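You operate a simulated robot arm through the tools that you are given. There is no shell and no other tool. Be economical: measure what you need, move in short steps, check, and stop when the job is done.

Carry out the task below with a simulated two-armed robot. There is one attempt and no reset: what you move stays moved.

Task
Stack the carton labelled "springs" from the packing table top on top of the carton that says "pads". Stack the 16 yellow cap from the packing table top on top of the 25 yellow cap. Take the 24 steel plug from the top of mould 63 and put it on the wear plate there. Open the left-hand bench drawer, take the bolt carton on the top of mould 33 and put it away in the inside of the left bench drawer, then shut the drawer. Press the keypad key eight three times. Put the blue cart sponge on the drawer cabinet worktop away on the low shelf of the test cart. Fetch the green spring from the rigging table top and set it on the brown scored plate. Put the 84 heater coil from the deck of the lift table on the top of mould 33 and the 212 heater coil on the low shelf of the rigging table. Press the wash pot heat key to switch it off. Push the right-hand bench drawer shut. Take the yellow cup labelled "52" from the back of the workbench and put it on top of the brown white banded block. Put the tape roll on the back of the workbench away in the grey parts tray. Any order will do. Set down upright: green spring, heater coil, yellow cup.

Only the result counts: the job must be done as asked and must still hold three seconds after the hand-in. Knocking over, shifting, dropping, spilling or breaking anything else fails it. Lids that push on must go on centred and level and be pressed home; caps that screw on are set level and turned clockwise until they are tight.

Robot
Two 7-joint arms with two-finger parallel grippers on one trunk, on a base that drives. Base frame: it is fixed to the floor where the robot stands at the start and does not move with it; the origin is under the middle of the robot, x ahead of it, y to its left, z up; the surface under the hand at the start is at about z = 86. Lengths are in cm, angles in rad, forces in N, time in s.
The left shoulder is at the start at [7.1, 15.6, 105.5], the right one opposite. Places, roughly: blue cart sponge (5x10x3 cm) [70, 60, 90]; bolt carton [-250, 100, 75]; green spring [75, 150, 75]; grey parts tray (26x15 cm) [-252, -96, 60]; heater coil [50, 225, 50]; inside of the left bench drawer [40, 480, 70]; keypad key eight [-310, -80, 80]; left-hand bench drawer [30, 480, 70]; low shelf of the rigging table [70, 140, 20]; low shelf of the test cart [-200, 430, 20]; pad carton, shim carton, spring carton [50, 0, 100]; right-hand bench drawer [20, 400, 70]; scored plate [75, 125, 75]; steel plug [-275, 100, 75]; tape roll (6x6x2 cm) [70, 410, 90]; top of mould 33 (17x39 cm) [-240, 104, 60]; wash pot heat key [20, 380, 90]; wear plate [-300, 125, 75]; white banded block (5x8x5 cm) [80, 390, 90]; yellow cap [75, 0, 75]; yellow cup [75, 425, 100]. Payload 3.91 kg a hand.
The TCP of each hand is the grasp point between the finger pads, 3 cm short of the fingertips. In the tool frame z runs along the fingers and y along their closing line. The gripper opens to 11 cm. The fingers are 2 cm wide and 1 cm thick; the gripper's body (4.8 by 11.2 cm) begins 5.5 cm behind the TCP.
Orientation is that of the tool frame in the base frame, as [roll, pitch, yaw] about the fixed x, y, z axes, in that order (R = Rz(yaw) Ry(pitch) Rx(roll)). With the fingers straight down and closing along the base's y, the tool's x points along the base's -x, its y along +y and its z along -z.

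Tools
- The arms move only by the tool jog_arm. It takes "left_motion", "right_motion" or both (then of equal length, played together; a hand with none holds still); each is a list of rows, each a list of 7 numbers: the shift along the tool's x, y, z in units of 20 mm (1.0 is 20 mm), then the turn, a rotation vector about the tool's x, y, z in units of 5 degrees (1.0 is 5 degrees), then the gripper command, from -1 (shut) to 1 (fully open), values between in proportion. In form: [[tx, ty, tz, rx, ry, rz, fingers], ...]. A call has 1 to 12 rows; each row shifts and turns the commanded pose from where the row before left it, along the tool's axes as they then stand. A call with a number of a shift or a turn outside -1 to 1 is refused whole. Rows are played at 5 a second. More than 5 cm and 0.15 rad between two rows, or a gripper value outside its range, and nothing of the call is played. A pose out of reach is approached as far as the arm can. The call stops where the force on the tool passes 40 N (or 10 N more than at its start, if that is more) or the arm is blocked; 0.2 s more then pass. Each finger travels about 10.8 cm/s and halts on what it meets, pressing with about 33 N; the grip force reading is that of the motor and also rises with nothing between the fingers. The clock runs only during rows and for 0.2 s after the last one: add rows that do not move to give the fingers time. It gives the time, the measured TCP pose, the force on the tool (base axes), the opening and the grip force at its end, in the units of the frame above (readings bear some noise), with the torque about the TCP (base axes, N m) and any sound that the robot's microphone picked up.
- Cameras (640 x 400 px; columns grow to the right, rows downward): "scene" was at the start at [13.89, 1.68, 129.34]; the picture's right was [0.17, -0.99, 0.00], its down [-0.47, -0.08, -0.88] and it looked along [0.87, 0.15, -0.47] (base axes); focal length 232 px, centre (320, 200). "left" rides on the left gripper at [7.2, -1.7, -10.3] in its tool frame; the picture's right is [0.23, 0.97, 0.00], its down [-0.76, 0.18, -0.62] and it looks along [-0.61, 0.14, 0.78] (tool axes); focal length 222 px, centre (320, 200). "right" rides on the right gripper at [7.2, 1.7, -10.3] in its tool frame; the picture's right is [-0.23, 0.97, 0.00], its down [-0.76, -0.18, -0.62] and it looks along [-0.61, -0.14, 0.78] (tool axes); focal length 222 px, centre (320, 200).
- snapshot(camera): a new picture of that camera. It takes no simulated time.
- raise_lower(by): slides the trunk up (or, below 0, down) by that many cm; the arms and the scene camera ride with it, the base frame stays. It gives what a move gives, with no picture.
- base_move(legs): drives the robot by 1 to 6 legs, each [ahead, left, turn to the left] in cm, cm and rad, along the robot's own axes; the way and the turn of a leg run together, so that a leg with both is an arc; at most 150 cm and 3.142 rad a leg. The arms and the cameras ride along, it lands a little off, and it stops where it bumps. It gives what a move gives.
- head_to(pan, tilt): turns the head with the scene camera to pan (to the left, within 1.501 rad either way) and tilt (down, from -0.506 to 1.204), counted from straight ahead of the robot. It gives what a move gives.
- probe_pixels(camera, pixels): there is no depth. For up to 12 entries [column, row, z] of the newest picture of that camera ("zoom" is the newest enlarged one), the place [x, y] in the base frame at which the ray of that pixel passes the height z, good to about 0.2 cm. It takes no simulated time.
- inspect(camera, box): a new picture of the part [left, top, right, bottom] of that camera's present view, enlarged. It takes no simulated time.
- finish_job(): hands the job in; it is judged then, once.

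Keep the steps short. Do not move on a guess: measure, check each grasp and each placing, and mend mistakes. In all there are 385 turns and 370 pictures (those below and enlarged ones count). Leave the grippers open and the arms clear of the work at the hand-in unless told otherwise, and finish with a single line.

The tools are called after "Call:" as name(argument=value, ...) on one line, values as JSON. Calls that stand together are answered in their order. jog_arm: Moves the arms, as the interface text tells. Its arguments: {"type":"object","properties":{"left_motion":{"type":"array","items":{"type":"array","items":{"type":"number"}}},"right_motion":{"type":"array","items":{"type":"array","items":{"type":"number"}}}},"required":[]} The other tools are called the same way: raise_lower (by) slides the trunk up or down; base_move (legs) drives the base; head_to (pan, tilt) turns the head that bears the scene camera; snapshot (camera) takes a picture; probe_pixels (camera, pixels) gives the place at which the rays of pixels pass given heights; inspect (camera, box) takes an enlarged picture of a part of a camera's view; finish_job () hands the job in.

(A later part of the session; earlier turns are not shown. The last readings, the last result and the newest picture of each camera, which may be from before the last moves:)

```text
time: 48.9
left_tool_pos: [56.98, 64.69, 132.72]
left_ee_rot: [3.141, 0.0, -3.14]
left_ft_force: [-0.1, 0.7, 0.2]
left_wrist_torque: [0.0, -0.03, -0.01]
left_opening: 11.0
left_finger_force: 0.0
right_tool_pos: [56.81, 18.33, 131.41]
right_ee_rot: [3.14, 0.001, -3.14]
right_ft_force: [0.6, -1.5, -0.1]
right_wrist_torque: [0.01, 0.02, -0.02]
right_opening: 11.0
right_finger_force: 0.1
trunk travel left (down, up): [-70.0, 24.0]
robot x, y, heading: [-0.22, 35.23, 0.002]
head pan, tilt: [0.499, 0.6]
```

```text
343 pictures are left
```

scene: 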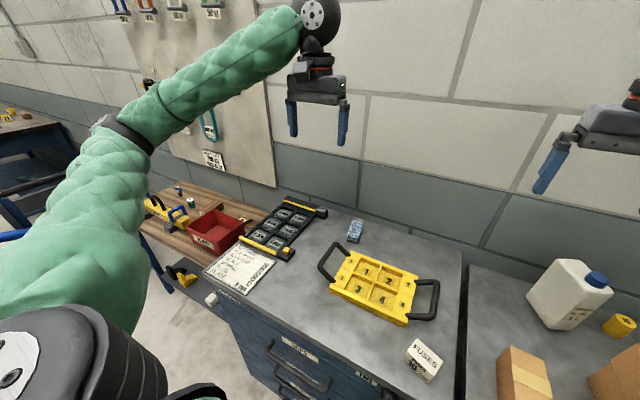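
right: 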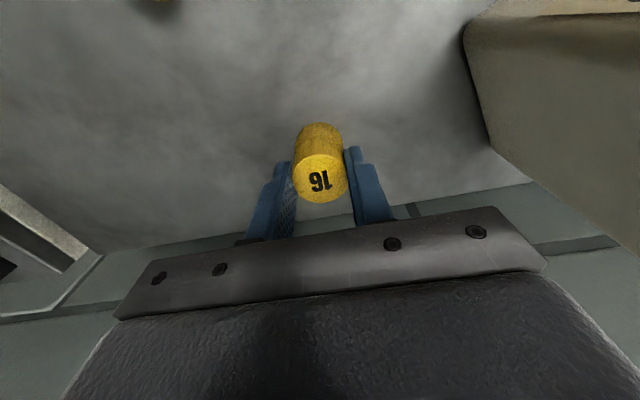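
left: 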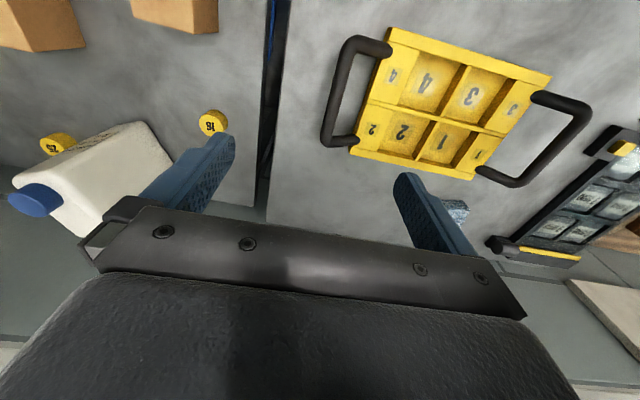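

Call:
inspect(camera="scene", box=[315, 200, 395, 250])

Call:
probe_pixels(camera="scene", pixels=[[355, 230, 89], [355, 230, 92], [330, 270, 92]])

Call:
snapshot(camera="left")

```text
8.00 times, centred on (355, 225) of scene
```

zoom: 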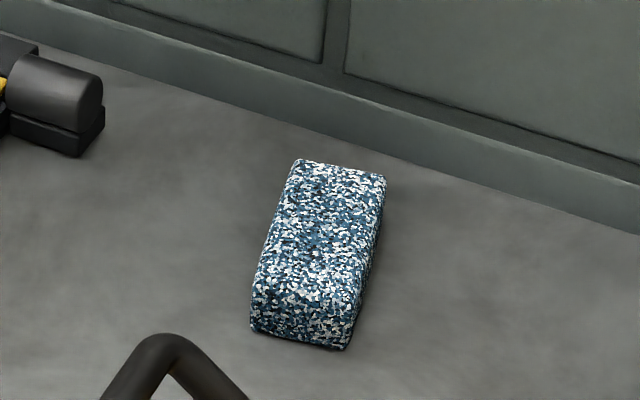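

```text
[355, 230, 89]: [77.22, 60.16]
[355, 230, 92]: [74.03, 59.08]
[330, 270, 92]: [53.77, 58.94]
```

```text
341 pictures are left
```

left: 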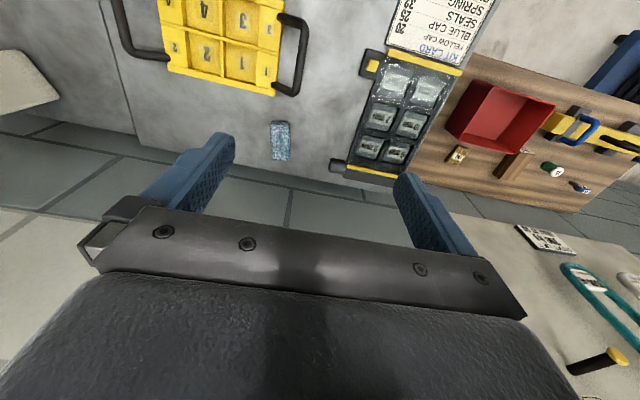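

Call:
probe_pixels(camera="left", pixels=[[281, 140, 89], [281, 140, 92]])

Call:
probe_pixels(camera="zoom", pixels=[[320, 235, 89], [320, 235, 92], [298, 160, 90], [384, 176, 90], [352, 300, 90], [257, 282, 90]])

```text
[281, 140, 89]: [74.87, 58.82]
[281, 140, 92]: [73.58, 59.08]
```

```text
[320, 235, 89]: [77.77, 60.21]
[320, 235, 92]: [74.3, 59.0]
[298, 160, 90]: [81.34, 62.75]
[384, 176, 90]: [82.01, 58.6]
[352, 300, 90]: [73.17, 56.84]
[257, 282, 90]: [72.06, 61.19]
```

The sponge top triangulates to z≈93 (worktop 90), centre about (73.6, 58.7), yaw about +0.18. I move the left hand above it.

Call:
jog_arm(left_motion=[[-0.69, -0.25, 1, 0, 0, 0, 1], [-0.69, -0.25, 1, 0, 0, 0, 1], [-0.69, -0.25, 1, 0, 0, 0, 1], [-0.69, -0.25, 1, 0, 0, 0, 1], [-0.69, -0.25, 1, 0, 0, 0, 1], [-0.69, -0.25, 1, 0, 0, 0, 1], [-0.69, -0.25, 1, 0, 0, 0, 1], [-0.69, -0.25, 1, 0, 0, 0, 1], [-0.69, -0.25, 1, 0, 0, 0, 1], [-0.69, -0.25, 1, 0, 0, 0, 0.6], [-0.69, -0.25, 1, 0, 0, -1, 0.4], [-0.69, -0.25, 1, 0, 0, -1, 0.4]])

Call:
snapshot(camera="left")

```text
time: 51.5
left_tool_pos: [73.58, 58.82, 108.55]
left_ee_rot: [-3.142, -0.001, -2.964]
left_ft_force: [-0.2, 0.0, 0.1]
left_wrist_torque: [-0.01, 0.01, 0.01]
left_opening: 7.74
left_finger_force: 0.1
right_tool_pos: [56.92, 18.3, 131.22]
right_ee_rot: [3.14, -0.001, -3.14]
right_ft_force: [-0.6, -0.1, -0.2]
right_wrist_torque: [0.03, -0.02, -0.01]
right_opening: 11.0
right_finger_force: 0.1
trunk travel left (down, up): [-70.0, 24.0]
robot x, y, heading: [0.36, 35.63, 0.003]
head pan, tilt: [0.499, 0.6]
```

```text
340 pictures are left
```

left: 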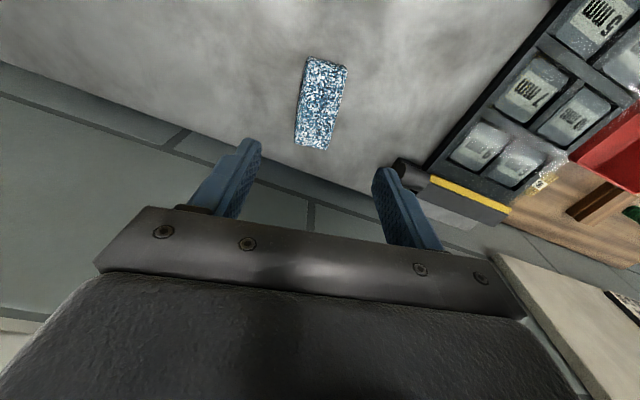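

Call:
probe_pixels(camera="left", pixels=[[308, 58, 93], [347, 67, 93], [330, 148, 93], [296, 142, 93], [400, 165, 95], [440, 185, 95]])

```text
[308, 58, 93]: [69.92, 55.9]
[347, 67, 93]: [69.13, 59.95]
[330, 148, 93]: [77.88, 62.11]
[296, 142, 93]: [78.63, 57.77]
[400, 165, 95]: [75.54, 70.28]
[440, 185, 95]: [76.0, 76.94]
```

Centre (73.9, 58.9), yaw about 0.23. I refine and descend to z≈93.8.

Call:
jog_arm(left_motion=[[-0.15, 0.02, 0.9, 0, 0, -0.57, 0.4], [0, 0, 0.95, 0, 0, 0, 0.4], [0, 0, 0.95, 0, 0, 0, 0.4], [0, 0, 0.95, 0, 0, 0, 0.4], [0, 0, 0.95, 0, 0, 0, 0.4], [0, 0, 0.95, 0, 0, 0, 0.4], [0, 0, 0.95, 0, 0, 0, 0.4], [0, 0, 0.75, 0, 0, 0, 0.4], [0, 0, 0, 0, 0, 0, 0.4]])

Call:
snapshot(camera="left")

```text
time: 53.5
left_tool_pos: [73.93, 58.84, 93.76]
left_ee_rot: [-3.142, 0.0, -2.915]
left_ft_force: [0.0, 0.2, -0.5]
left_wrist_torque: [-0.02, 0.02, 0.0]
left_opening: 7.7
left_finger_force: 0.0
right_tool_pos: [56.78, 18.17, 131.33]
right_ee_rot: [-3.14, 0.001, -3.141]
right_ft_force: [-0.6, -0.3, 0.8]
right_wrist_torque: [0.02, 0.0, 0.02]
right_opening: 11.0
right_finger_force: 0.1
trunk travel left (down, up): [-70.0, 24.0]
robot x, y, heading: [0.12, 35.22, -0.005]
head pan, tilt: [0.499, 0.6]
```

```text
339 pictures are left
```

left: 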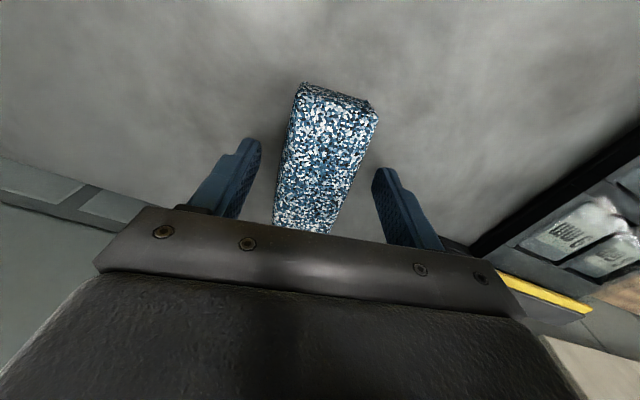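

The sponge is between the fingers. I grip and lift.

Call:
jog_arm(left_motion=[[0, 0, 0, 0, 0, 0, -1], [0, 0, 0, 0, 0, 0, -1], [0, 0, 0, 0, 0, 0, -1], [0, 0, -0.8, 0, 0, 0, -1], [0, 0, -1, 0, 0, 0, -1], [0, 0, -1, 0, 0, 0, -1], [0, 0, -1, 0, 0, 0, -1], [0, 0, -1, 0, 0, 0, -1], [0, 0, -1, 0, 0, 0, -1], [0, 0, -1, 0, 0, 0, -1], [0, 0, -1, 0, 0, 0, -1], [0, 0, -1, 0, 0, 0, -1]])

Call:
snapshot(camera="left")

```text
time: 56.1
left_tool_pos: [73.74, 58.85, 111.68]
left_ee_rot: [3.141, 0.001, -2.914]
left_ft_force: [-0.6, 0.1, -0.8]
left_wrist_torque: [-0.04, 0.0, 0.02]
left_opening: 4.69
left_finger_force: 32.5
right_tool_pos: [56.66, 18.19, 131.3]
right_ee_rot: [-3.141, 0.002, -3.139]
right_ft_force: [0.6, -0.8, 0.1]
right_wrist_torque: [-0.01, 0.01, 0.02]
right_opening: 10.98
right_finger_force: 0.0
trunk travel left (down, up): [-70.0, 24.0]
robot x, y, heading: [-0.22, 35.62, 0.002]
head pan, tilt: [0.499, 0.6]
```

```text
338 pictures are left
```

left: 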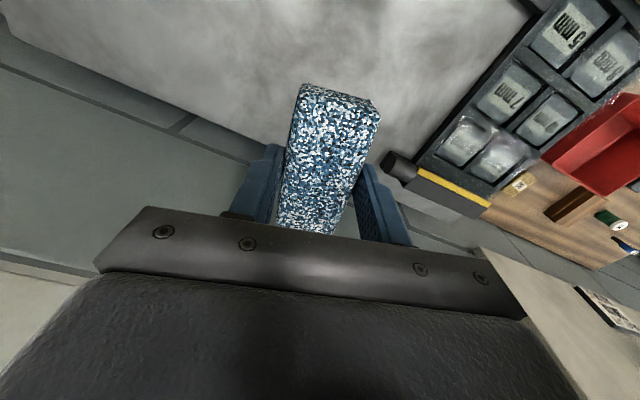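

Sponge held. I retract the left hand and look along the way to the left.

Call:
jog_arm(left_motion=[[0, 0, -1, 0, 0, 1, -1], [0, 0, -1, 0, 0, 1, -1], [0.5, 0, -1, 0, 0, 0.6, -1], [1, 0, -1, 0, 0, 0, -1], [1, 0, -1, 0, 0, 0, -1], [1, 0, -1, 0, 0, 0, -1], [1, 0, -1, 0, 0, 0, -1], [1, 0, -1, 0, 0, 0, -1], [1, 0, -1, 0, 0, 0, -1], [1, 0, -1, 0, 0, 0, -1], [1, 0, 0, 0, 0, 0, -1], [1, 0, 0, 0, 0, 0, -1]])

Call:
head_to(pan=1.2, tilt=0.5)

Call:
snapshot(camera="scene")

```text
time: 58.7
left_tool_pos: [54.69, 58.96, 131.57]
left_ee_rot: [-3.141, 0.0, -3.14]
left_ft_force: [0.1, 0.4, -0.8]
left_wrist_torque: [0.01, -0.01, -0.01]
left_opening: 4.71
left_finger_force: 32.8
right_tool_pos: [56.79, 18.28, 131.24]
right_ee_rot: [-3.141, 0.0, -3.141]
right_ft_force: [-0.4, 0.2, 0.2]
right_wrist_torque: [-0.05, -0.01, 0.0]
right_opening: 11.0
right_finger_force: 0.0
trunk travel left (down, up): [-70.0, 24.0]
robot x, y, heading: [0.36, 34.93, 0.003]
head pan, tilt: [0.499, 0.6]
```

```text
time: 59.8
left_tool_pos: [54.84, 58.9, 131.6]
left_ee_rot: [3.141, -0.001, 3.14]
left_ft_force: [-0.1, -0.3, -1.0]
left_wrist_torque: [0.01, 0.0, 0.0]
left_opening: 4.69
left_finger_force: 33.1
right_tool_pos: [56.75, 18.18, 131.21]
right_ee_rot: [-3.141, 0.001, -3.139]
right_ft_force: [0.8, 0.6, 0.4]
right_wrist_torque: [0.01, 0.01, -0.02]
right_opening: 10.99
right_finger_force: 0.1
trunk travel left (down, up): [-70.0, 24.0]
robot x, y, heading: [-0.01, 35.18, 0.001]
head pan, tilt: [1.201, 0.499]
```

```text
337 pictures are left
```

scene: 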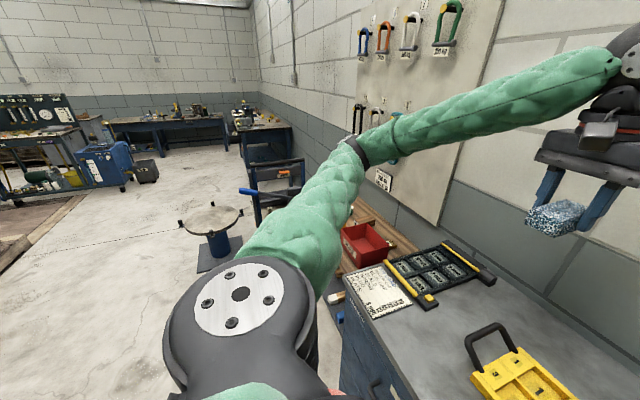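

Call:
probe_pixels(camera="scene", pixels=[[219, 255, 0], [197, 271, 0], [241, 237, 0], [178, 222, 60], [242, 212, 60], [210, 205, 60], [256, 220, 80]])

```text
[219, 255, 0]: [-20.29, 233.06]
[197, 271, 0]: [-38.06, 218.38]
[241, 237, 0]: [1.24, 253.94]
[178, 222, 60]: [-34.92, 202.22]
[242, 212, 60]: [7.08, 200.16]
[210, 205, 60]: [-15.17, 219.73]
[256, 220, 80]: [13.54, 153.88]
```

The round stand is near (-18, 230). I drive 105 cm left to y≈140 and look at the rigging table.

Call:
base_move(legs=[[0, 105, 0]])

Call:
head_to(pan=-0.1, tilt=0.7)

Call:
snapshot(camera="scene")

```text
time: 65.2
left_tool_pos: [54.38, 165.63, 131.58]
left_ee_rot: [-3.141, 0.0, -3.139]
left_ft_force: [-0.2, 0.7, -0.8]
left_wrist_torque: [-0.03, 0.0, -0.01]
left_opening: 4.69
left_finger_force: 33.2
right_tool_pos: [56.62, 124.92, 131.32]
right_ee_rot: [-3.14, 0.0, -3.137]
right_ft_force: [0.5, -0.4, 1.2]
right_wrist_torque: [0.03, -0.01, 0.0]
right_opening: 11.0
right_finger_force: 0.1
trunk travel left (down, up): [-70.0, 24.0]
robot x, y, heading: [-0.31, 141.96, 0.005]
head pan, tilt: [1.201, 0.499]
```

```text
time: 66.7
left_tool_pos: [54.36, 165.58, 131.52]
left_ee_rot: [3.141, -0.001, -3.139]
left_ft_force: [-0.2, -0.3, -0.6]
left_wrist_torque: [0.02, -0.04, -0.01]
left_opening: 4.67
left_finger_force: 33.3
right_tool_pos: [56.43, 124.92, 131.31]
right_ee_rot: [3.14, 0.0, -3.137]
right_ft_force: [-0.4, -0.2, 0.0]
right_wrist_torque: [0.0, -0.02, -0.02]
right_opening: 10.98
right_finger_force: 0.0
trunk travel left (down, up): [-70.0, 24.0]
robot x, y, heading: [-0.47, 141.77, 0.005]
head pan, tilt: [-0.099, 0.7]
```

```text
336 pictures are left
```

scene: 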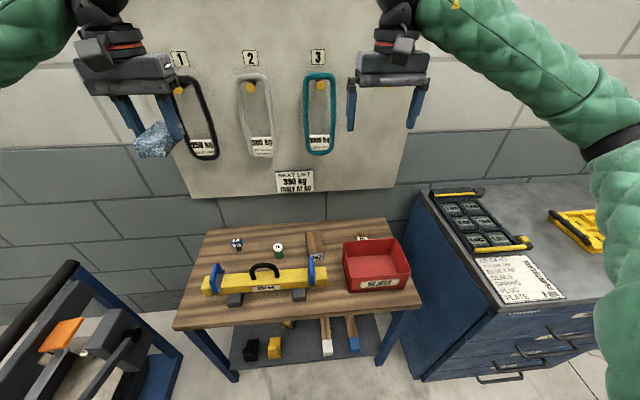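

Call:
inspect(camera="scene", box=[210, 215, 402, 335])

Call:
snapshot(camera="right")

```text
3.33 times, centred on (306, 275) of scene
```

zoom: 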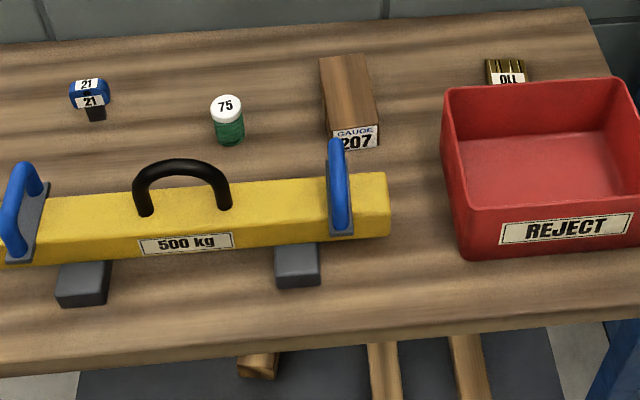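

```text
334 pictures are left
```

right: 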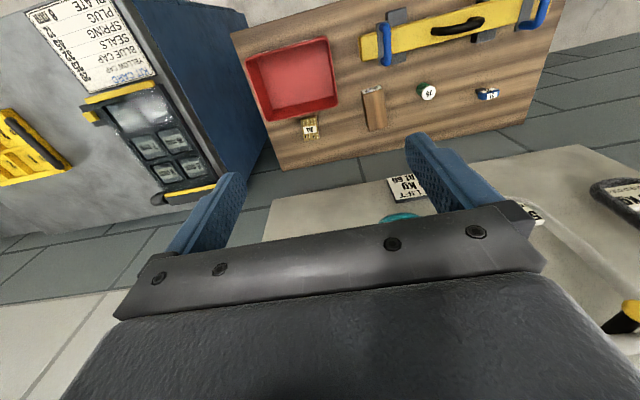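

The green item "75" seems to be the spring, and a grooved brown piece sits behind the red tray. I check the depth from both cameras and look closer.

Call:
inspect(camera="right", box=[260, 60, 516, 160])

Call:
probe_pixels(camera="zoom", pixels=[[415, 80, 78], [415, 80, 75]])

Call:
inspect(camera="scene", box=[260, 220, 420, 320])

Call:
probe_pixels(camera="scene", pixels=[[277, 246, 78], [277, 246, 75], [361, 237, 75], [361, 237, 72]])

```text
2.50 times, centred on (388, 110) of right
```

zoom: 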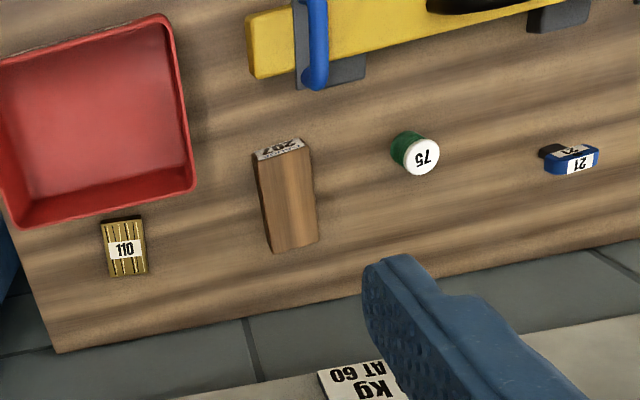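

```text
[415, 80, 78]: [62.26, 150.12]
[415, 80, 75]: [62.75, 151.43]
```

```text
4.00 times, centred on (340, 270) of scene
```

zoom: 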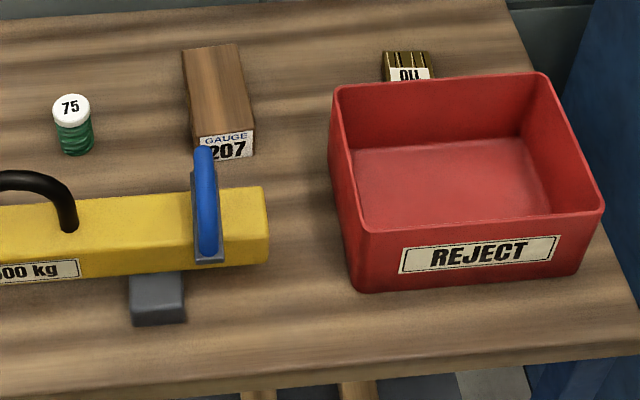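

```text
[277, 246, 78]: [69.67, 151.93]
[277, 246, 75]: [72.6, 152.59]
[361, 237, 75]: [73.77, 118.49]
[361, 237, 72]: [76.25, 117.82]
```

Call:
probe_pixels(camera="right", pixels=[[430, 93, 78], [430, 93, 74], [309, 129, 75], [309, 129, 71]])

Call:
probe_pixels(camera="zoom", pixels=[[71, 109, 78], [71, 109, 74], [407, 60, 75], [407, 60, 71]])

```text
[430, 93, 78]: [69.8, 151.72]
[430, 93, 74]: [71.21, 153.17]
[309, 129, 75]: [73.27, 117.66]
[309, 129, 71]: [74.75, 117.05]
```

```text
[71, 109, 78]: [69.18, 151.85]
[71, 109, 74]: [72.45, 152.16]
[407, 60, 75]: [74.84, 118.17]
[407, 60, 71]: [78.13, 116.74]
```

The spring top is at about (70.3, 152.0, 76.7). I bring the right hand above it, moving the left hand out of the way.

Call:
jog_arm(left_motion=[[0, 1, 0, 0, 0, 0, -1], [0, 1, 0, 0, 0, 0, -1], [0, 1, 0, 0, 0, 0, -1], [0, 1, 0, 0, 0, 0, -1], [0, 1, 0, 0, 0, 0, -1], [0, 1, 0, 0, 0, 0, -1], [0, 0, 0, 0, 0, 0, -1], [0, 0, 0, 0, 0, 0, -1], [0, 0, 0, 0, 0, 0, -1], [0, 0, 0, 0, 0, 0, -1], [0, 0, 0, 0, 0, 0, -1], [0, 0, 0, 0, 0, 0, -1]], right_motion=[[0, 0.5, 1, 0, 0, 0, 1], [0, 1, 1, 0, 0, 0, 1], [0, 1, 1, 0, 0, 0, 1], [0, 1, 1, 0, 0, 0, 1], [-0.5, 1, 1, 0, 0, 0, 1], [-0.7, 1, 1, 0, 0, 0, 1], [-0.8, 1, 1, 0, 0, 0, 1], [-0.8, 1, 1, 0, 0, 0, 1], [-0.8, 1, 1, 0, 0, 0, 1], [-0.8, 1, 1, 0, 0, 0, 1], [-0.8, 1, 1, 0, 0, 0, 1], [-0.8, 1, 1, 0, 0, 0, 1]])

Call:
jog_arm(right_motion=[[0, 1, 1, 0, 0, 0, 0.5], [0, 0.8, 1, 0, 0, 0, 0.5], [0, 0, 1, 0, 0, 0, 0.3], [0, 0, 1, 0, 0, 0, 0.3], [0, 0, 1, 0, 0, 0, 0.3], [0, 0, 1, 0, 0, 0, 0.3], [0, 0, 1, 0, 0, 0, 0.3], [0, 0, 1, 0, 0, 0, 0.3]])

Call:
snapshot(camera="right")

```text
time: 69.3
left_tool_pos: [54.41, 177.77, 131.51]
left_ee_rot: [-3.14, -0.002, -3.139]
left_ft_force: [0.1, -0.4, -0.8]
left_wrist_torque: [-0.01, 0.0, -0.01]
left_opening: 4.72
left_finger_force: 33.3
right_tool_pos: [68.66, 148.06, 107.19]
right_ee_rot: [-3.139, 0.001, -3.137]
right_ft_force: [-0.7, 1.0, 0.2]
right_wrist_torque: [0.02, 0.03, 0.04]
right_opening: 11.01
right_finger_force: 0.1
trunk travel left (down, up): [-70.0, 24.0]
robot x, y, heading: [-0.15, 141.95, 0.002]
head pan, tilt: [-0.099, 0.7]
```

```text
time: 71.1
left_tool_pos: [54.38, 177.74, 131.54]
left_ee_rot: [3.14, -0.001, -3.14]
left_ft_force: [-0.3, 0.2, -0.7]
left_wrist_torque: [-0.01, 0.0, 0.03]
left_opening: 4.68
left_finger_force: 32.6
right_tool_pos: [68.58, 151.65, 91.29]
right_ee_rot: [3.141, -0.001, -3.135]
right_ft_force: [0.1, -0.4, -0.4]
right_wrist_torque: [0.01, 0.0, 0.0]
right_opening: 7.14
right_finger_force: 0.0
trunk travel left (down, up): [-70.0, 24.0]
robot x, y, heading: [-0.31, 142.2, 0.007]
head pan, tilt: [-0.099, 0.7]
```

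```text
331 pictures are left
```

right: 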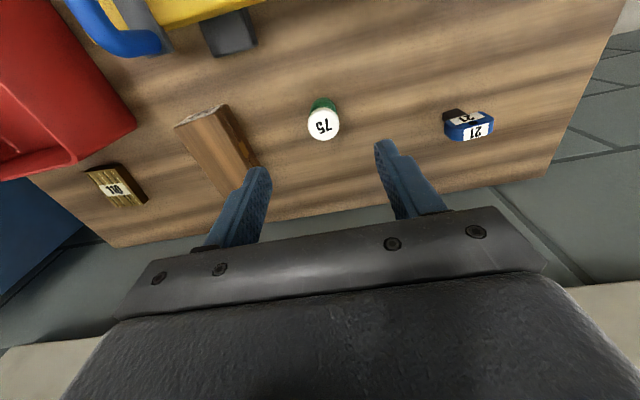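

The hand camera would sit above the yellow beam's handle when I descend, so I measure the handle height first.

Call:
snapshot(camera="left")

Call:
inspect(camera="scene", box=[190, 220, 350, 320])

```text
330 pictures are left
```

left: 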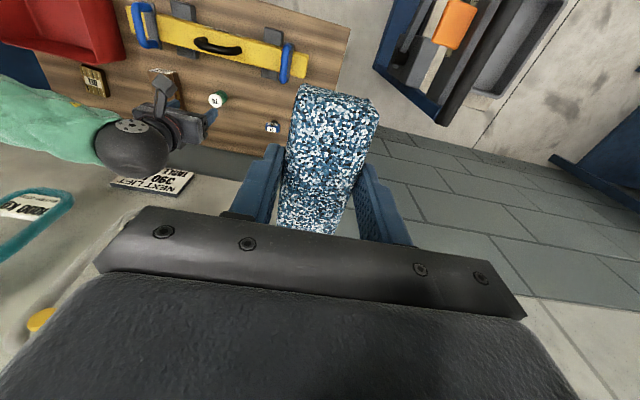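

```text
4.00 times, centred on (270, 270) of scene
```

zoom: 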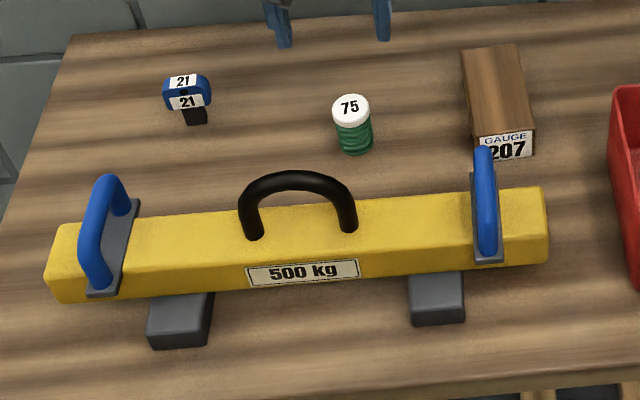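

Call:
probe_pixels(camera="left", pixels=[[218, 51, 86], [218, 51, 82], [218, 51, 78]])

Call:
probe_pixels(camera="zoom", pixels=[[297, 181, 86], [297, 181, 82], [297, 181, 78], [256, 238, 80], [256, 238, 77], [350, 109, 77], [355, 152, 72], [355, 152, 70]])

```text
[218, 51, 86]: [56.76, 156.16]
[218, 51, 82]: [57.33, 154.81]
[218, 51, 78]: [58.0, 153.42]
```

```text
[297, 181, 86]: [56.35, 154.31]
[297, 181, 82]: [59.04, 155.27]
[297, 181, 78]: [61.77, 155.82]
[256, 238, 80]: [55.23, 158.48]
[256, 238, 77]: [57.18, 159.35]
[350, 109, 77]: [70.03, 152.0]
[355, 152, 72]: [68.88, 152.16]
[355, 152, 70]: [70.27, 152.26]
```

The handle top is at x≈57, z≈85, so the camera box will clear it by about 3 cm. I refine the spring position in the right camera.

Call:
inspect(camera="right", box=[272, 80, 368, 140])

Call:
probe_pixels(camera="right", pixels=[[323, 124, 76.8], [323, 99, 72]])

```text
6.67 times, centred on (320, 110) of right
```

zoom: 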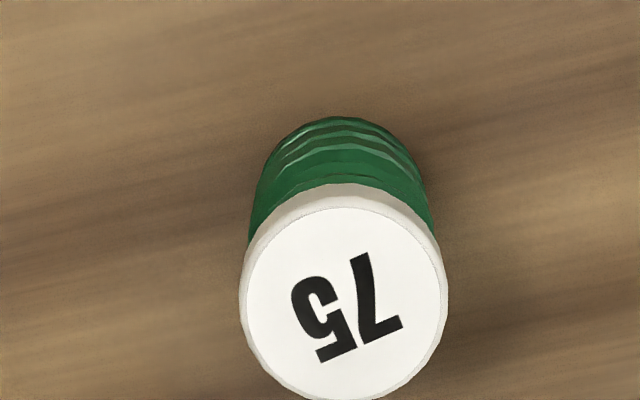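

```text
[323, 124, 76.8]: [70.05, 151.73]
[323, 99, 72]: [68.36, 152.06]
```

Call:
jog_arm(right_motion=[[-0.78, 0.05, 0.9, 0, 0, 0, 0.3], [0, 0, 1, 0, 0, 0, 0.3], [0, 0, 1, 0, 0, 0, 0.3], [0, 0, 1, 0, 0, 0, 0.3], [0, 0, 1, 0, 0, 0, 0.3], [0, 0, 1, 0, 0, 0, 0.3], [0, 0, 1, 0, 0, 0, 0.3], [0, 0, 0.75, 0, 0, 0, 0.3], [0, 0, 0, 0, 0, 0, 0.3]])

Call:
snapshot(camera="right")

```text
time: 73.1
left_tool_pos: [54.28, 177.66, 131.58]
left_ee_rot: [-3.141, 0.002, -3.14]
left_ft_force: [0.6, -0.7, -1.1]
left_wrist_torque: [-0.01, 0.0, 0.0]
left_opening: 4.71
left_finger_force: 33.2
right_tool_pos: [69.92, 151.83, 75.95]
right_ee_rot: [3.141, 0.0, -3.136]
right_ft_force: [1.0, -0.3, -0.1]
right_wrist_torque: [-0.01, -0.02, 0.01]
right_opening: 7.17
right_finger_force: 0.1
trunk travel left (down, up): [-70.0, 24.0]
robot x, y, heading: [-0.39, 141.91, 0.002]
head pan, tilt: [-0.099, 0.7]
```

```text
327 pictures are left
```

right: 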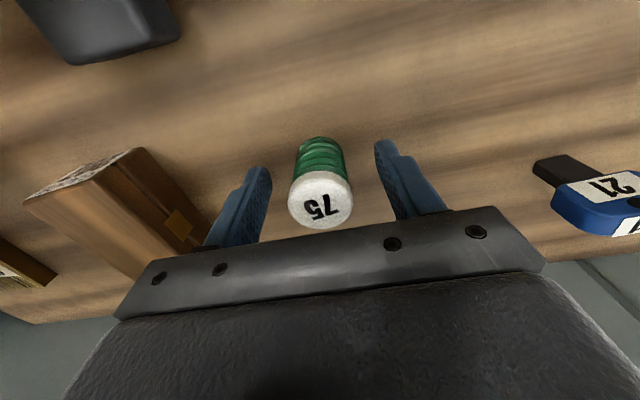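

Spring is between the fingers. I grip and lift.

Call:
jog_arm(right_motion=[[0, 0, 0, 0, 0, 0, -1], [0, 0, 0, 0, 0, 0, -1], [0, 0, 0, 0, 0, 0, -1], [0, 0, -0.7, 0, 0, 0, -1], [0, 0, -1, 0, 0, 0, -1], [0, 0, -1, 0, 0, 0, -1], [0, 0, -1, 0, 0, 0, -1], [0, 0, -1, 0, 0, 0, -1], [0, 0, -1, 0, 0, 0, -1], [0, 0, 0, 0, 0, 0, -1]])

Call:
snapshot(camera="right")

```text
time: 75.3
left_tool_pos: [54.33, 177.76, 131.56]
left_ee_rot: [3.141, 0.0, -3.14]
left_ft_force: [0.3, 0.1, -1.8]
left_wrist_torque: [0.0, 0.01, 0.0]
left_opening: 4.69
left_finger_force: 32.6
right_tool_pos: [69.95, 152.0, 87.37]
right_ee_rot: [-3.141, -0.002, -3.137]
right_ft_force: [-0.6, 0.4, -1.5]
right_wrist_torque: [0.0, 0.01, 0.0]
right_opening: 3.35
right_finger_force: 33.2
trunk travel left (down, up): [-70.0, 24.0]
robot x, y, heading: [-0.15, 141.73, 0.009]
head pan, tilt: [-0.099, 0.7]
```

```text
326 pictures are left
```

right: 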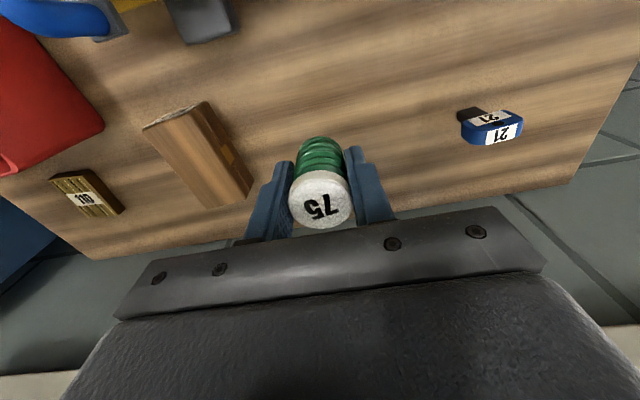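

Held. I carry it over towards the scored plate at about (73.5, 118).

Call:
jog_arm(right_motion=[[0, -1, -1, 0, 0, 0, -1], [0, -1, -1, 0, 0, 0, -1], [0, -1, 0, 0, 0, 0, -1], [0, -1, 0, 0, 0, 0, -1], [0, -1, 0, 0, 0, 0, -1], [0, -1, 0, 0, 0, 0, -1], [0, -1, 0, 0, 0, 0, -1], [0, -1, 0, 0, 0, 0, -1], [0, -1, 0, 0, 0, 0, -1], [0, -1, 0, 0, 0, 0, -1], [0, -1, 0, 0, 0, 0, -1], [0, -1, 0, 0, 0, 0, -1]])

Call:
jog_arm(right_motion=[[0, -1, 0, 0, 0, 0, -1], [0, -1, 0, 0, 0, 0, -1], [0, -1, 0, 0, 0, 0, -1], [0, -1, 0, 0, 0, 0, -1], [0, 0, 0, 0, 0, 0, -1]])

Call:
snapshot(camera="right")

Call:
inspect(camera="right", box=[256, 60, 416, 160])

```text
time: 77.9
left_tool_pos: [54.32, 177.56, 131.72]
left_ee_rot: [-3.141, -0.001, -3.138]
left_ft_force: [0.0, -0.4, -0.4]
left_wrist_torque: [0.0, 0.02, 0.0]
left_opening: 4.69
left_finger_force: 32.7
right_tool_pos: [69.98, 127.68, 91.14]
right_ee_rot: [3.141, -0.001, -3.137]
right_ft_force: [0.7, -0.3, 0.0]
right_wrist_torque: [0.04, -0.03, -0.03]
right_opening: 3.36
right_finger_force: 33.1
trunk travel left (down, up): [-70.0, 24.0]
robot x, y, heading: [-0.33, 142.03, 0.001]
head pan, tilt: [-0.099, 0.7]
```

```text
time: 79.1
left_tool_pos: [54.37, 177.77, 131.56]
left_ee_rot: [-3.139, 0.001, -3.136]
left_ft_force: [0.0, 1.2, -0.7]
left_wrist_torque: [-0.04, -0.01, -0.01]
left_opening: 4.68
left_finger_force: 32.7
right_tool_pos: [70.14, 119.66, 91.35]
right_ee_rot: [-3.141, 0.002, -3.137]
right_ft_force: [0.5, 0.2, -0.8]
right_wrist_torque: [0.02, 0.0, 0.03]
right_opening: 3.36
right_finger_force: 32.7
trunk travel left (down, up): [-70.0, 24.0]
robot x, y, heading: [-0.86, 142.1, 0.002]
head pan, tilt: [-0.099, 0.7]
```

```text
325 pictures are left
```

right: 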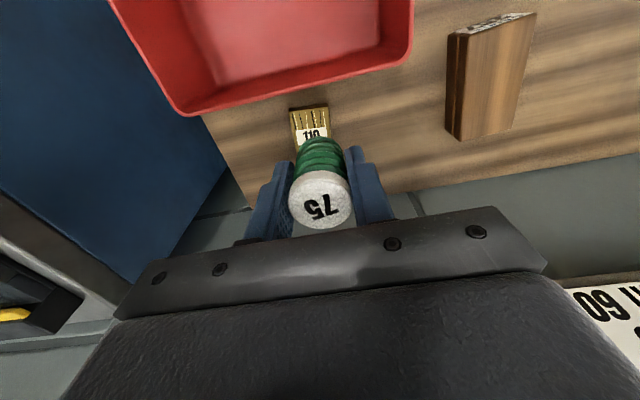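

```text
4.00 times, centred on (336, 110) of right
```

zoom: 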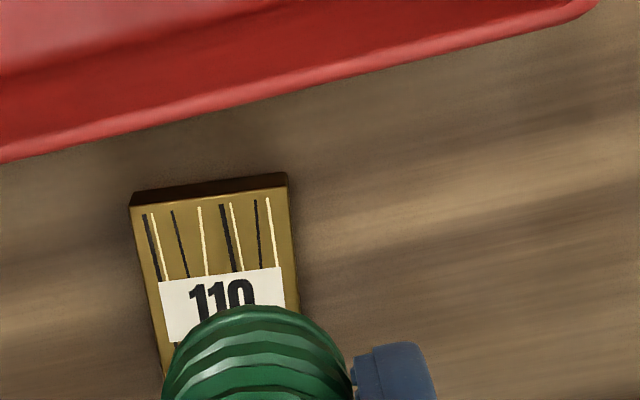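

The held spring hides part of the plate. I step aside 8 cm to measure the plate fully.

Call:
jog_arm(right_motion=[[0, 1, 0, 0, 0, 0, -1], [0, 1, 0, 0, 0, 0, -1], [0, 1, 0, 0, 0, 0, -1], [0, 1, 0, 0, 0, 0, -1], [0, 0, 0, 0, 0, 0, -1]])

Call:
inspect(camera="right", box=[160, 80, 320, 180])

```text
time: 80.3
left_tool_pos: [54.34, 177.58, 131.68]
left_ee_rot: [-3.141, 0.0, -3.139]
left_ft_force: [0.0, 0.4, 0.5]
left_wrist_torque: [0.05, -0.01, 0.02]
left_opening: 4.66
left_finger_force: 33.2
right_tool_pos: [69.86, 127.61, 91.44]
right_ee_rot: [-3.142, -0.001, -3.138]
right_ft_force: [-0.2, 0.4, -0.7]
right_wrist_torque: [-0.01, 0.01, -0.01]
right_opening: 3.36
right_finger_force: 33.2
trunk travel left (down, up): [-70.0, 24.0]
robot x, y, heading: [-0.49, 141.68, 0.006]
head pan, tilt: [-0.099, 0.7]
```

```text
4.00 times, centred on (240, 130) of right
```

zoom: 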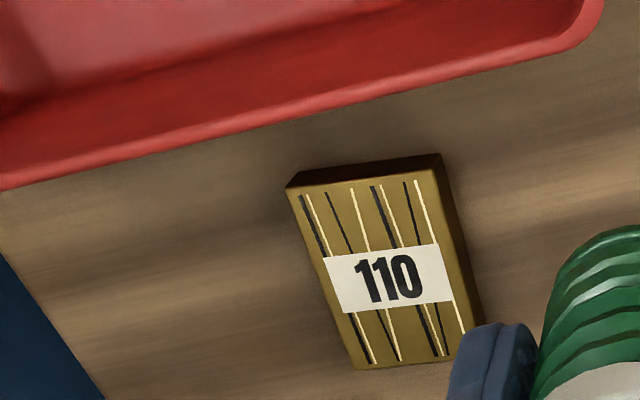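

Call:
probe_pixels(camera="zoom", pixels=[[288, 190, 74], [440, 170, 74], [356, 370, 74], [387, 273, 74], [387, 273, 73], [288, 190, 73], [0, 188, 82], [560, 62, 82]])

Call:
inspect(camera="scene", box=[322, 210, 402, 260])

```text
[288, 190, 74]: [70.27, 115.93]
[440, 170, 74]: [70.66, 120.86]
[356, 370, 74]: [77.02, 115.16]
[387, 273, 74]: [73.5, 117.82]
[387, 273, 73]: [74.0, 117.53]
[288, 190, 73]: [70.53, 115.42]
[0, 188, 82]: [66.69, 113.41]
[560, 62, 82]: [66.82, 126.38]
```

```text
8.00 times, centred on (362, 235) of scene
```

zoom: 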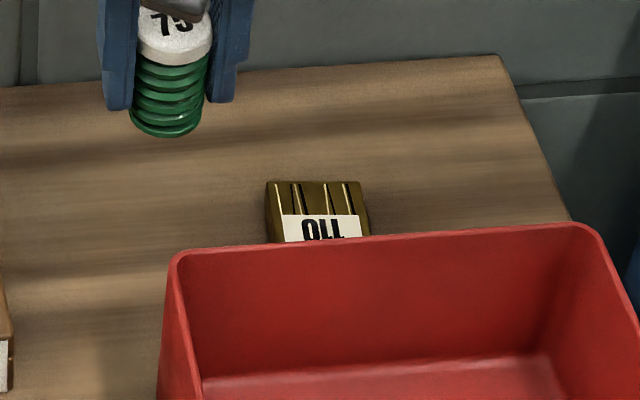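

Call:
probe_pixels(camera="zoom", pixels=[[268, 183, 74], [362, 182, 74], [268, 183, 72], [315, 183, 75], [262, 250, 81], [585, 224, 81], [262, 250, 78]])

```text
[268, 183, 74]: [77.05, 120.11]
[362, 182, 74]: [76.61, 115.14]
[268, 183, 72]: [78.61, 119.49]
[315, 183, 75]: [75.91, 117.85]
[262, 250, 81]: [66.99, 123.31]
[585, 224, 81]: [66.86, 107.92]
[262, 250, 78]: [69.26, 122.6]
```

Plate top is z≈74, centre (73.7, 117.9). I move over it and descend near contact.

Call:
jog_arm(right_motion=[[-0.95, -1, 0, 0, 0, 0, -1], [-0.95, -1, 0, 0, 0, 0, -1], [0, -1, 0, 0, 0, 0, -1], [0, -1, 0, 0, 0, 0, -1], [0, -0.85, 1, 0, 0, 0, -1], [0, 0, 1, 0, 0, 0, -1], [0, 0, 1, 0, 0, 0, -1], [0, 0, 1, 0, 0, 0, -1], [0, 0, 1, 0, 0, 0, -1], [0, 0, 1, 0, 0, 0, -1], [0, 0, 0.3, 0, 0, 0, -1], [0, 0, 0, 0, 0, 0, -1]])

Call:
snapshot(camera="right")

Call:
inspect(camera="scene", box=[322, 200, 418, 260])

```text
time: 82.9
left_tool_pos: [54.3, 177.67, 131.55]
left_ee_rot: [3.141, 0.0, -3.137]
left_ft_force: [0.4, 0.3, 0.0]
left_wrist_torque: [-0.01, -0.02, 0.01]
left_opening: 4.69
left_finger_force: 32.8
right_tool_pos: [73.82, 118.18, 78.8]
right_ee_rot: [-3.14, -0.001, -3.136]
right_ft_force: [0.3, 0.2, -0.6]
right_wrist_torque: [0.03, -0.01, -0.04]
right_opening: 3.34
right_finger_force: 33.0
trunk travel left (down, up): [-70.0, 24.0]
robot x, y, heading: [-0.72, 141.54, 0.008]
head pan, tilt: [-0.099, 0.7]
```

```text
321 pictures are left
```

right: 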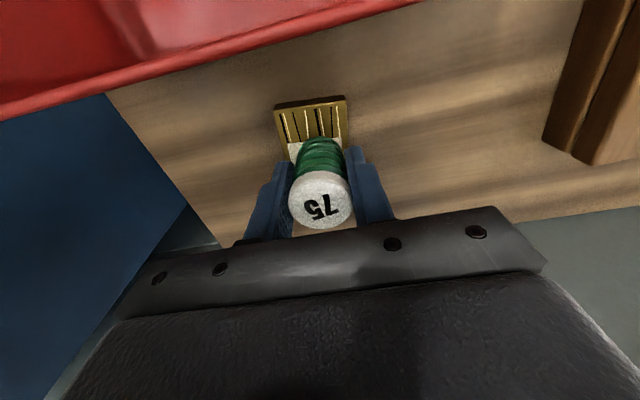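

```text
6.67 times, centred on (370, 230) of scene
```

zoom: 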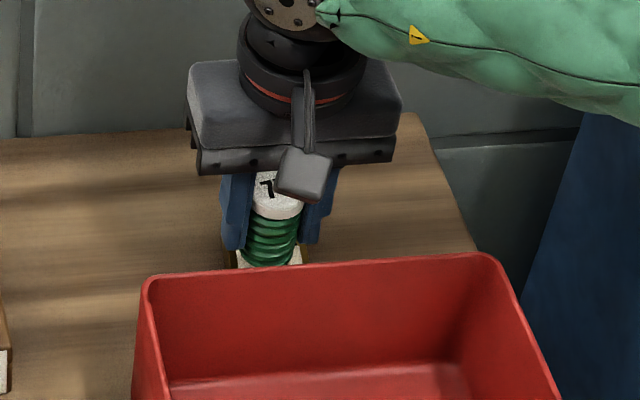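

Call:
jog_arm(right_motion=[[0, 0, 0.1, 0, 0, 0, -1], [0, 0, 0.1, 0, 0, 0, -1], [0, 0, 0.07, 0, 0, 0, -1], [0, 0, 0.07, 0, 0, 0, -1], [0, 0, 0.07, 0, 0, 0, -1], [0, 0, 0, 0, 0, 0, -1]])

```text
time: 84.3
left_tool_pos: [54.36, 177.58, 131.59]
left_ee_rot: [-3.141, 0.0, -3.138]
left_ft_force: [-0.8, -0.6, -0.2]
left_wrist_torque: [-0.02, 0.05, 0.01]
left_opening: 4.71
left_finger_force: 33.0
right_tool_pos: [73.83, 118.03, 77.88]
right_ee_rot: [3.141, 0.0, -3.137]
right_ft_force: [-0.4, -0.1, -1.6]
right_wrist_torque: [-0.03, -0.01, 0.0]
right_opening: 3.37
right_finger_force: 33.2
trunk travel left (down, up): [-70.0, 24.0]
robot x, y, heading: [-0.36, 141.54, -0.0]
head pan, tilt: [-0.099, 0.7]
```

Call:
jog_arm(right_motion=[[0, 0, 0.05, 0, 0, 0, -1], [0, 0, 0.05, 0, 0, 0, -1], [0, 0, 0.05, 0, 0, 0, -1], [0, 0, 0.05, 0, 0, 0, -1], [0, 0, 0, 0, 0, 0, -1]])

```text
time: 85.5
left_tool_pos: [54.33, 177.66, 131.57]
left_ee_rot: [3.141, 0.0, -3.138]
left_ft_force: [0.1, -0.5, -0.9]
left_wrist_torque: [-0.01, 0.01, -0.04]
left_opening: 4.7
left_finger_force: 32.9
right_tool_pos: [73.88, 118.07, 77.54]
right_ee_rot: [-3.141, 0.0, -3.136]
right_ft_force: [1.4, 1.3, 0.7]
right_wrist_torque: [0.04, 0.0, 0.0]
right_opening: 3.37
right_finger_force: 33.5
trunk travel left (down, up): [-70.0, 24.0]
robot x, y, heading: [-0.21, 142.17, 0.01]
head pan, tilt: [-0.099, 0.7]
```

Call:
jog_arm(right_motion=[[0, 0, 0.05, 0, 0, 0, -1], [0, 0, 0.05, 0, 0, 0, -1], [0, 0, 0.05, 0, 0, 0, -1], [0, 0, 0, 0, 0, 0, -1]])

```text
time: 86.5
left_tool_pos: [54.17, 177.67, 131.72]
left_ee_rot: [-3.14, 0.002, -3.139]
left_ft_force: [0.3, 0.0, -0.3]
left_wrist_torque: [0.01, 0.02, 0.01]
left_opening: 4.69
left_finger_force: 32.8
right_tool_pos: [73.86, 118.04, 77.55]
right_ee_rot: [3.141, 0.004, -3.138]
right_ft_force: [2.5, -1.3, 28.6]
right_wrist_torque: [-0.03, -0.05, -0.03]
right_opening: 3.36
right_finger_force: 33.0
trunk travel left (down, up): [-70.0, 24.0]
robot x, y, heading: [0.01, 141.87, 0.004]
head pan, tilt: [-0.099, 0.7]
```

Contact (28.6 N). I ease 2 mm, open gently and rise.

Call:
jog_arm(right_motion=[[0, 0, -0.1, 0, 0, 0, -1], [0, 0, 0, 0, 0, 0, -0.25], [0, 0, 0, 0, 0, 0, 0.1], [0, 0, 0, 0, 0, 0, 0.1], [0, 0, -0.6, 0, 0, 0, 0.1], [0, 0, -1, 0, 0, 0, 0.1], [0, 0, -1, 0, 0, 0, 0.1], [0, 0, -1, 0, 0, 0, 0.1], [0, 0, -1, 0, 0, 0, 0.1], [0, 0, -1, 0, 0, 0, 0.1], [0, 0, -1, 0, 0, 0, 0.1], [0, 0, -1, 0, 0, 0, 0.1]])

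Call:
inspect(camera="right", box=[240, 60, 400, 160])

Call:
inspect(camera="scene", box=[322, 200, 418, 260])

```text
time: 89.1
left_tool_pos: [54.3, 177.69, 131.48]
left_ee_rot: [3.14, -0.001, -3.138]
left_ft_force: [-0.7, 0.3, -0.6]
left_wrist_torque: [-0.01, 0.02, -0.03]
left_opening: 4.67
left_finger_force: 32.9
right_tool_pos: [73.83, 117.86, 92.69]
right_ee_rot: [3.139, -0.002, -3.135]
right_ft_force: [-0.2, 0.6, 1.2]
right_wrist_torque: [0.01, -0.01, 0.02]
right_opening: 6.02
right_finger_force: 0.1
trunk travel left (down, up): [-70.0, 24.0]
robot x, y, heading: [-0.36, 141.91, 0.008]
head pan, tilt: [-0.099, 0.7]
```

```text
4.00 times, centred on (320, 110) of right
```

zoom: 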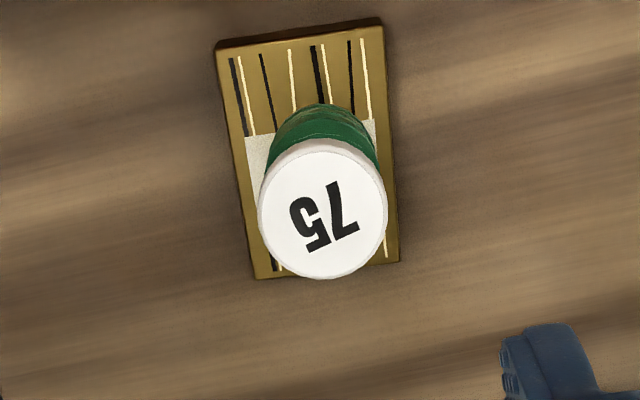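

```text
6.67 times, centred on (370, 230) of scene
```

zoom: 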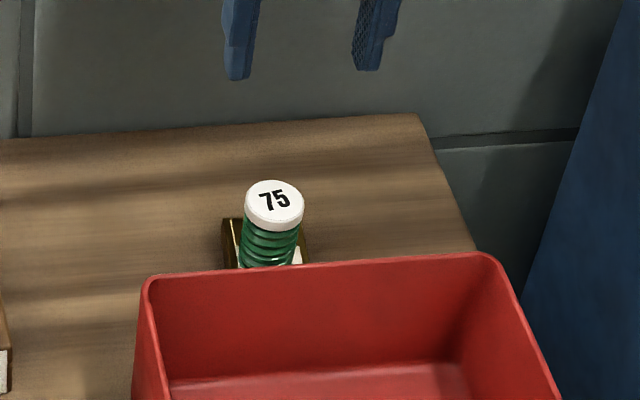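

The spring stands centred on the plate. I retract the right hand up and look left at the lift table.

Call:
jog_arm(right_motion=[[0, 0, -1, 0, 0, 0, 1], [0, 0, -1, 0, 0, 0, 1], [0, 0, -1, 0, 0, 0, 1], [0, 0, -1, 0, 0, 0, 1], [0, 0, -1, 0, 0, 0, 1], [0.5, 0, -1, 0, 0, 0, 1], [1, 0, -1, 0, 0, 0, 1], [1, 0, -1, 0, 0, 0, 1], [1, 0, -1, 0, 0, 0, 1], [1, 0, -1, 0, 0, 0, 1], [1, 0, -1, 0, 0, 0, 1], [1, 0, -1, 0, 0, 0, 1]])

Call:
head_to(pan=0.75, tilt=0.8)

Call:
snapshot(camera="scene")

Call:
head_to(pan=1.3, tilt=0.7)

Call:
snapshot(camera="scene")

```text
time: 91.7
left_tool_pos: [54.36, 177.54, 131.68]
left_ee_rot: [3.14, 0.002, -3.139]
left_ft_force: [-0.6, -0.1, -0.3]
left_wrist_torque: [-0.04, -0.06, 0.0]
left_opening: 4.7
left_finger_force: 33.2
right_tool_pos: [60.77, 117.89, 116.59]
right_ee_rot: [3.14, -0.001, -3.139]
right_ft_force: [-0.5, 0.7, 0.0]
right_wrist_torque: [-0.05, 0.01, 0.01]
right_opening: 10.98
right_finger_force: 0.1
trunk travel left (down, up): [-70.0, 24.0]
robot x, y, heading: [-0.03, 141.98, 0.007]
head pan, tilt: [-0.099, 0.7]
```

```text
time: 92.9
left_tool_pos: [54.32, 177.64, 131.59]
left_ee_rot: [-3.141, 0.002, -3.138]
left_ft_force: [-0.2, -0.7, -0.1]
left_wrist_torque: [0.01, -0.02, -0.02]
left_opening: 4.69
left_finger_force: 33.2
right_tool_pos: [60.85, 118.03, 116.47]
right_ee_rot: [-3.141, 0.0, -3.136]
right_ft_force: [-0.6, -0.1, 0.1]
right_wrist_torque: [-0.04, 0.0, 0.0]
right_opening: 10.99
right_finger_force: 0.0
trunk travel left (down, up): [-70.0, 24.0]
robot x, y, heading: [-0.49, 141.76, 0.008]
head pan, tilt: [0.75, 0.799]
```

```text
317 pictures are left
```

scene: 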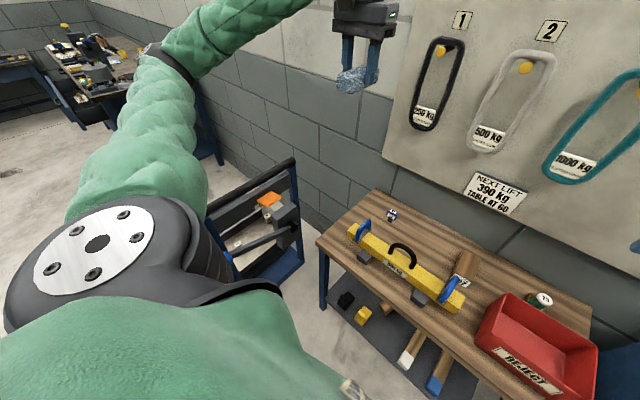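

```text
time: 93.8
left_tool_pos: [54.29, 177.74, 131.59]
left_ee_rot: [3.141, 0.0, -3.14]
left_ft_force: [0.3, 0.0, -1.2]
left_wrist_torque: [-0.01, 0.02, -0.02]
left_opening: 4.68
left_finger_force: 32.2
right_tool_pos: [60.94, 118.02, 116.49]
right_ee_rot: [3.141, 0.001, -3.136]
right_ft_force: [-0.1, -0.5, -1.1]
right_wrist_torque: [0.0, 0.01, 0.02]
right_opening: 11.0
right_finger_force: 0.0
trunk travel left (down, up): [-70.0, 24.0]
robot x, y, heading: [-0.24, 141.65, 0.008]
head pan, tilt: [1.3, 0.7]
```

```text
316 pictures are left
```

scene: 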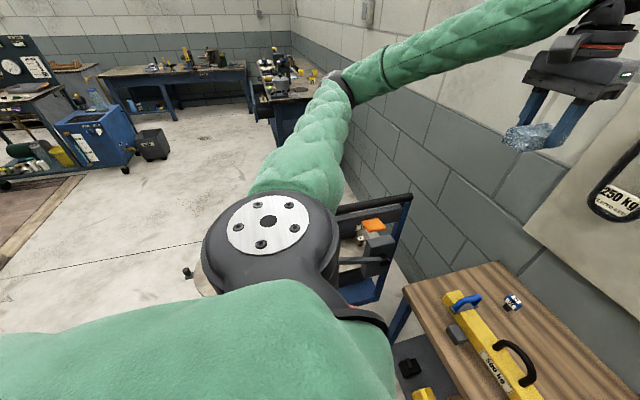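

The arm hides the lift table. I back off 10 cm and turn left 0.85 rad to see it between the arms.

Call:
base_move(legs=[[-10, 0, 0], [0, 0, 0.85]])

Call:
head_to(pan=0, tilt=0.75)

Call:
snapshot(camera="scene")

```text
time: 97.2
left_tool_pos: [-1.13, 206.62, 131.71]
left_ee_rot: [3.141, 0.0, -2.291]
left_ft_force: [0.6, 0.1, 0.2]
left_wrist_torque: [-0.03, -0.02, -0.01]
left_opening: 4.67
left_finger_force: 33.3
right_tool_pos: [47.89, 171.85, 116.55]
right_ee_rot: [3.14, 0.0, -2.291]
right_ft_force: [0.0, 0.3, 0.6]
right_wrist_torque: [-0.03, -0.01, -0.01]
right_opening: 11.01
right_finger_force: 0.0
trunk travel left (down, up): [-70.0, 24.0]
robot x, y, heading: [-10.41, 141.65, 0.855]
head pan, tilt: [1.3, 0.7]
```

```text
time: 98.7
left_tool_pos: [-1.07, 206.44, 131.61]
left_ee_rot: [3.14, 0.0, -2.29]
left_ft_force: [-0.8, -0.3, -0.4]
left_wrist_torque: [0.0, 0.02, -0.04]
left_opening: 4.69
left_finger_force: 33.5
right_tool_pos: [47.97, 171.9, 116.49]
right_ee_rot: [3.141, 0.001, -2.29]
right_ft_force: [-0.5, 0.3, -0.1]
right_wrist_torque: [0.02, 0.01, 0.01]
right_opening: 10.99
right_finger_force: 0.0
trunk travel left (down, up): [-70.0, 24.0]
robot x, y, heading: [-10.37, 141.54, 0.848]
head pan, tilt: [0.0, 0.75]
```

```text
315 pictures are left
```

scene: 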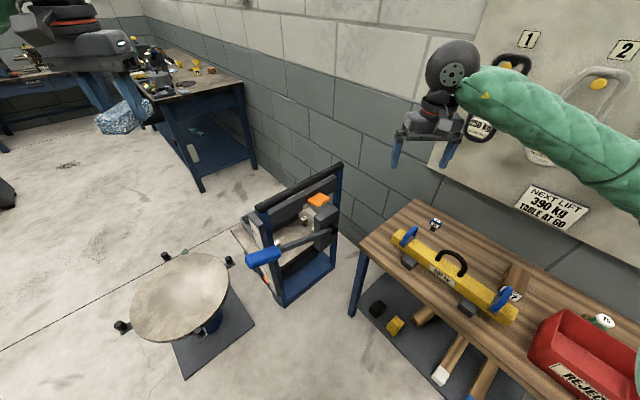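

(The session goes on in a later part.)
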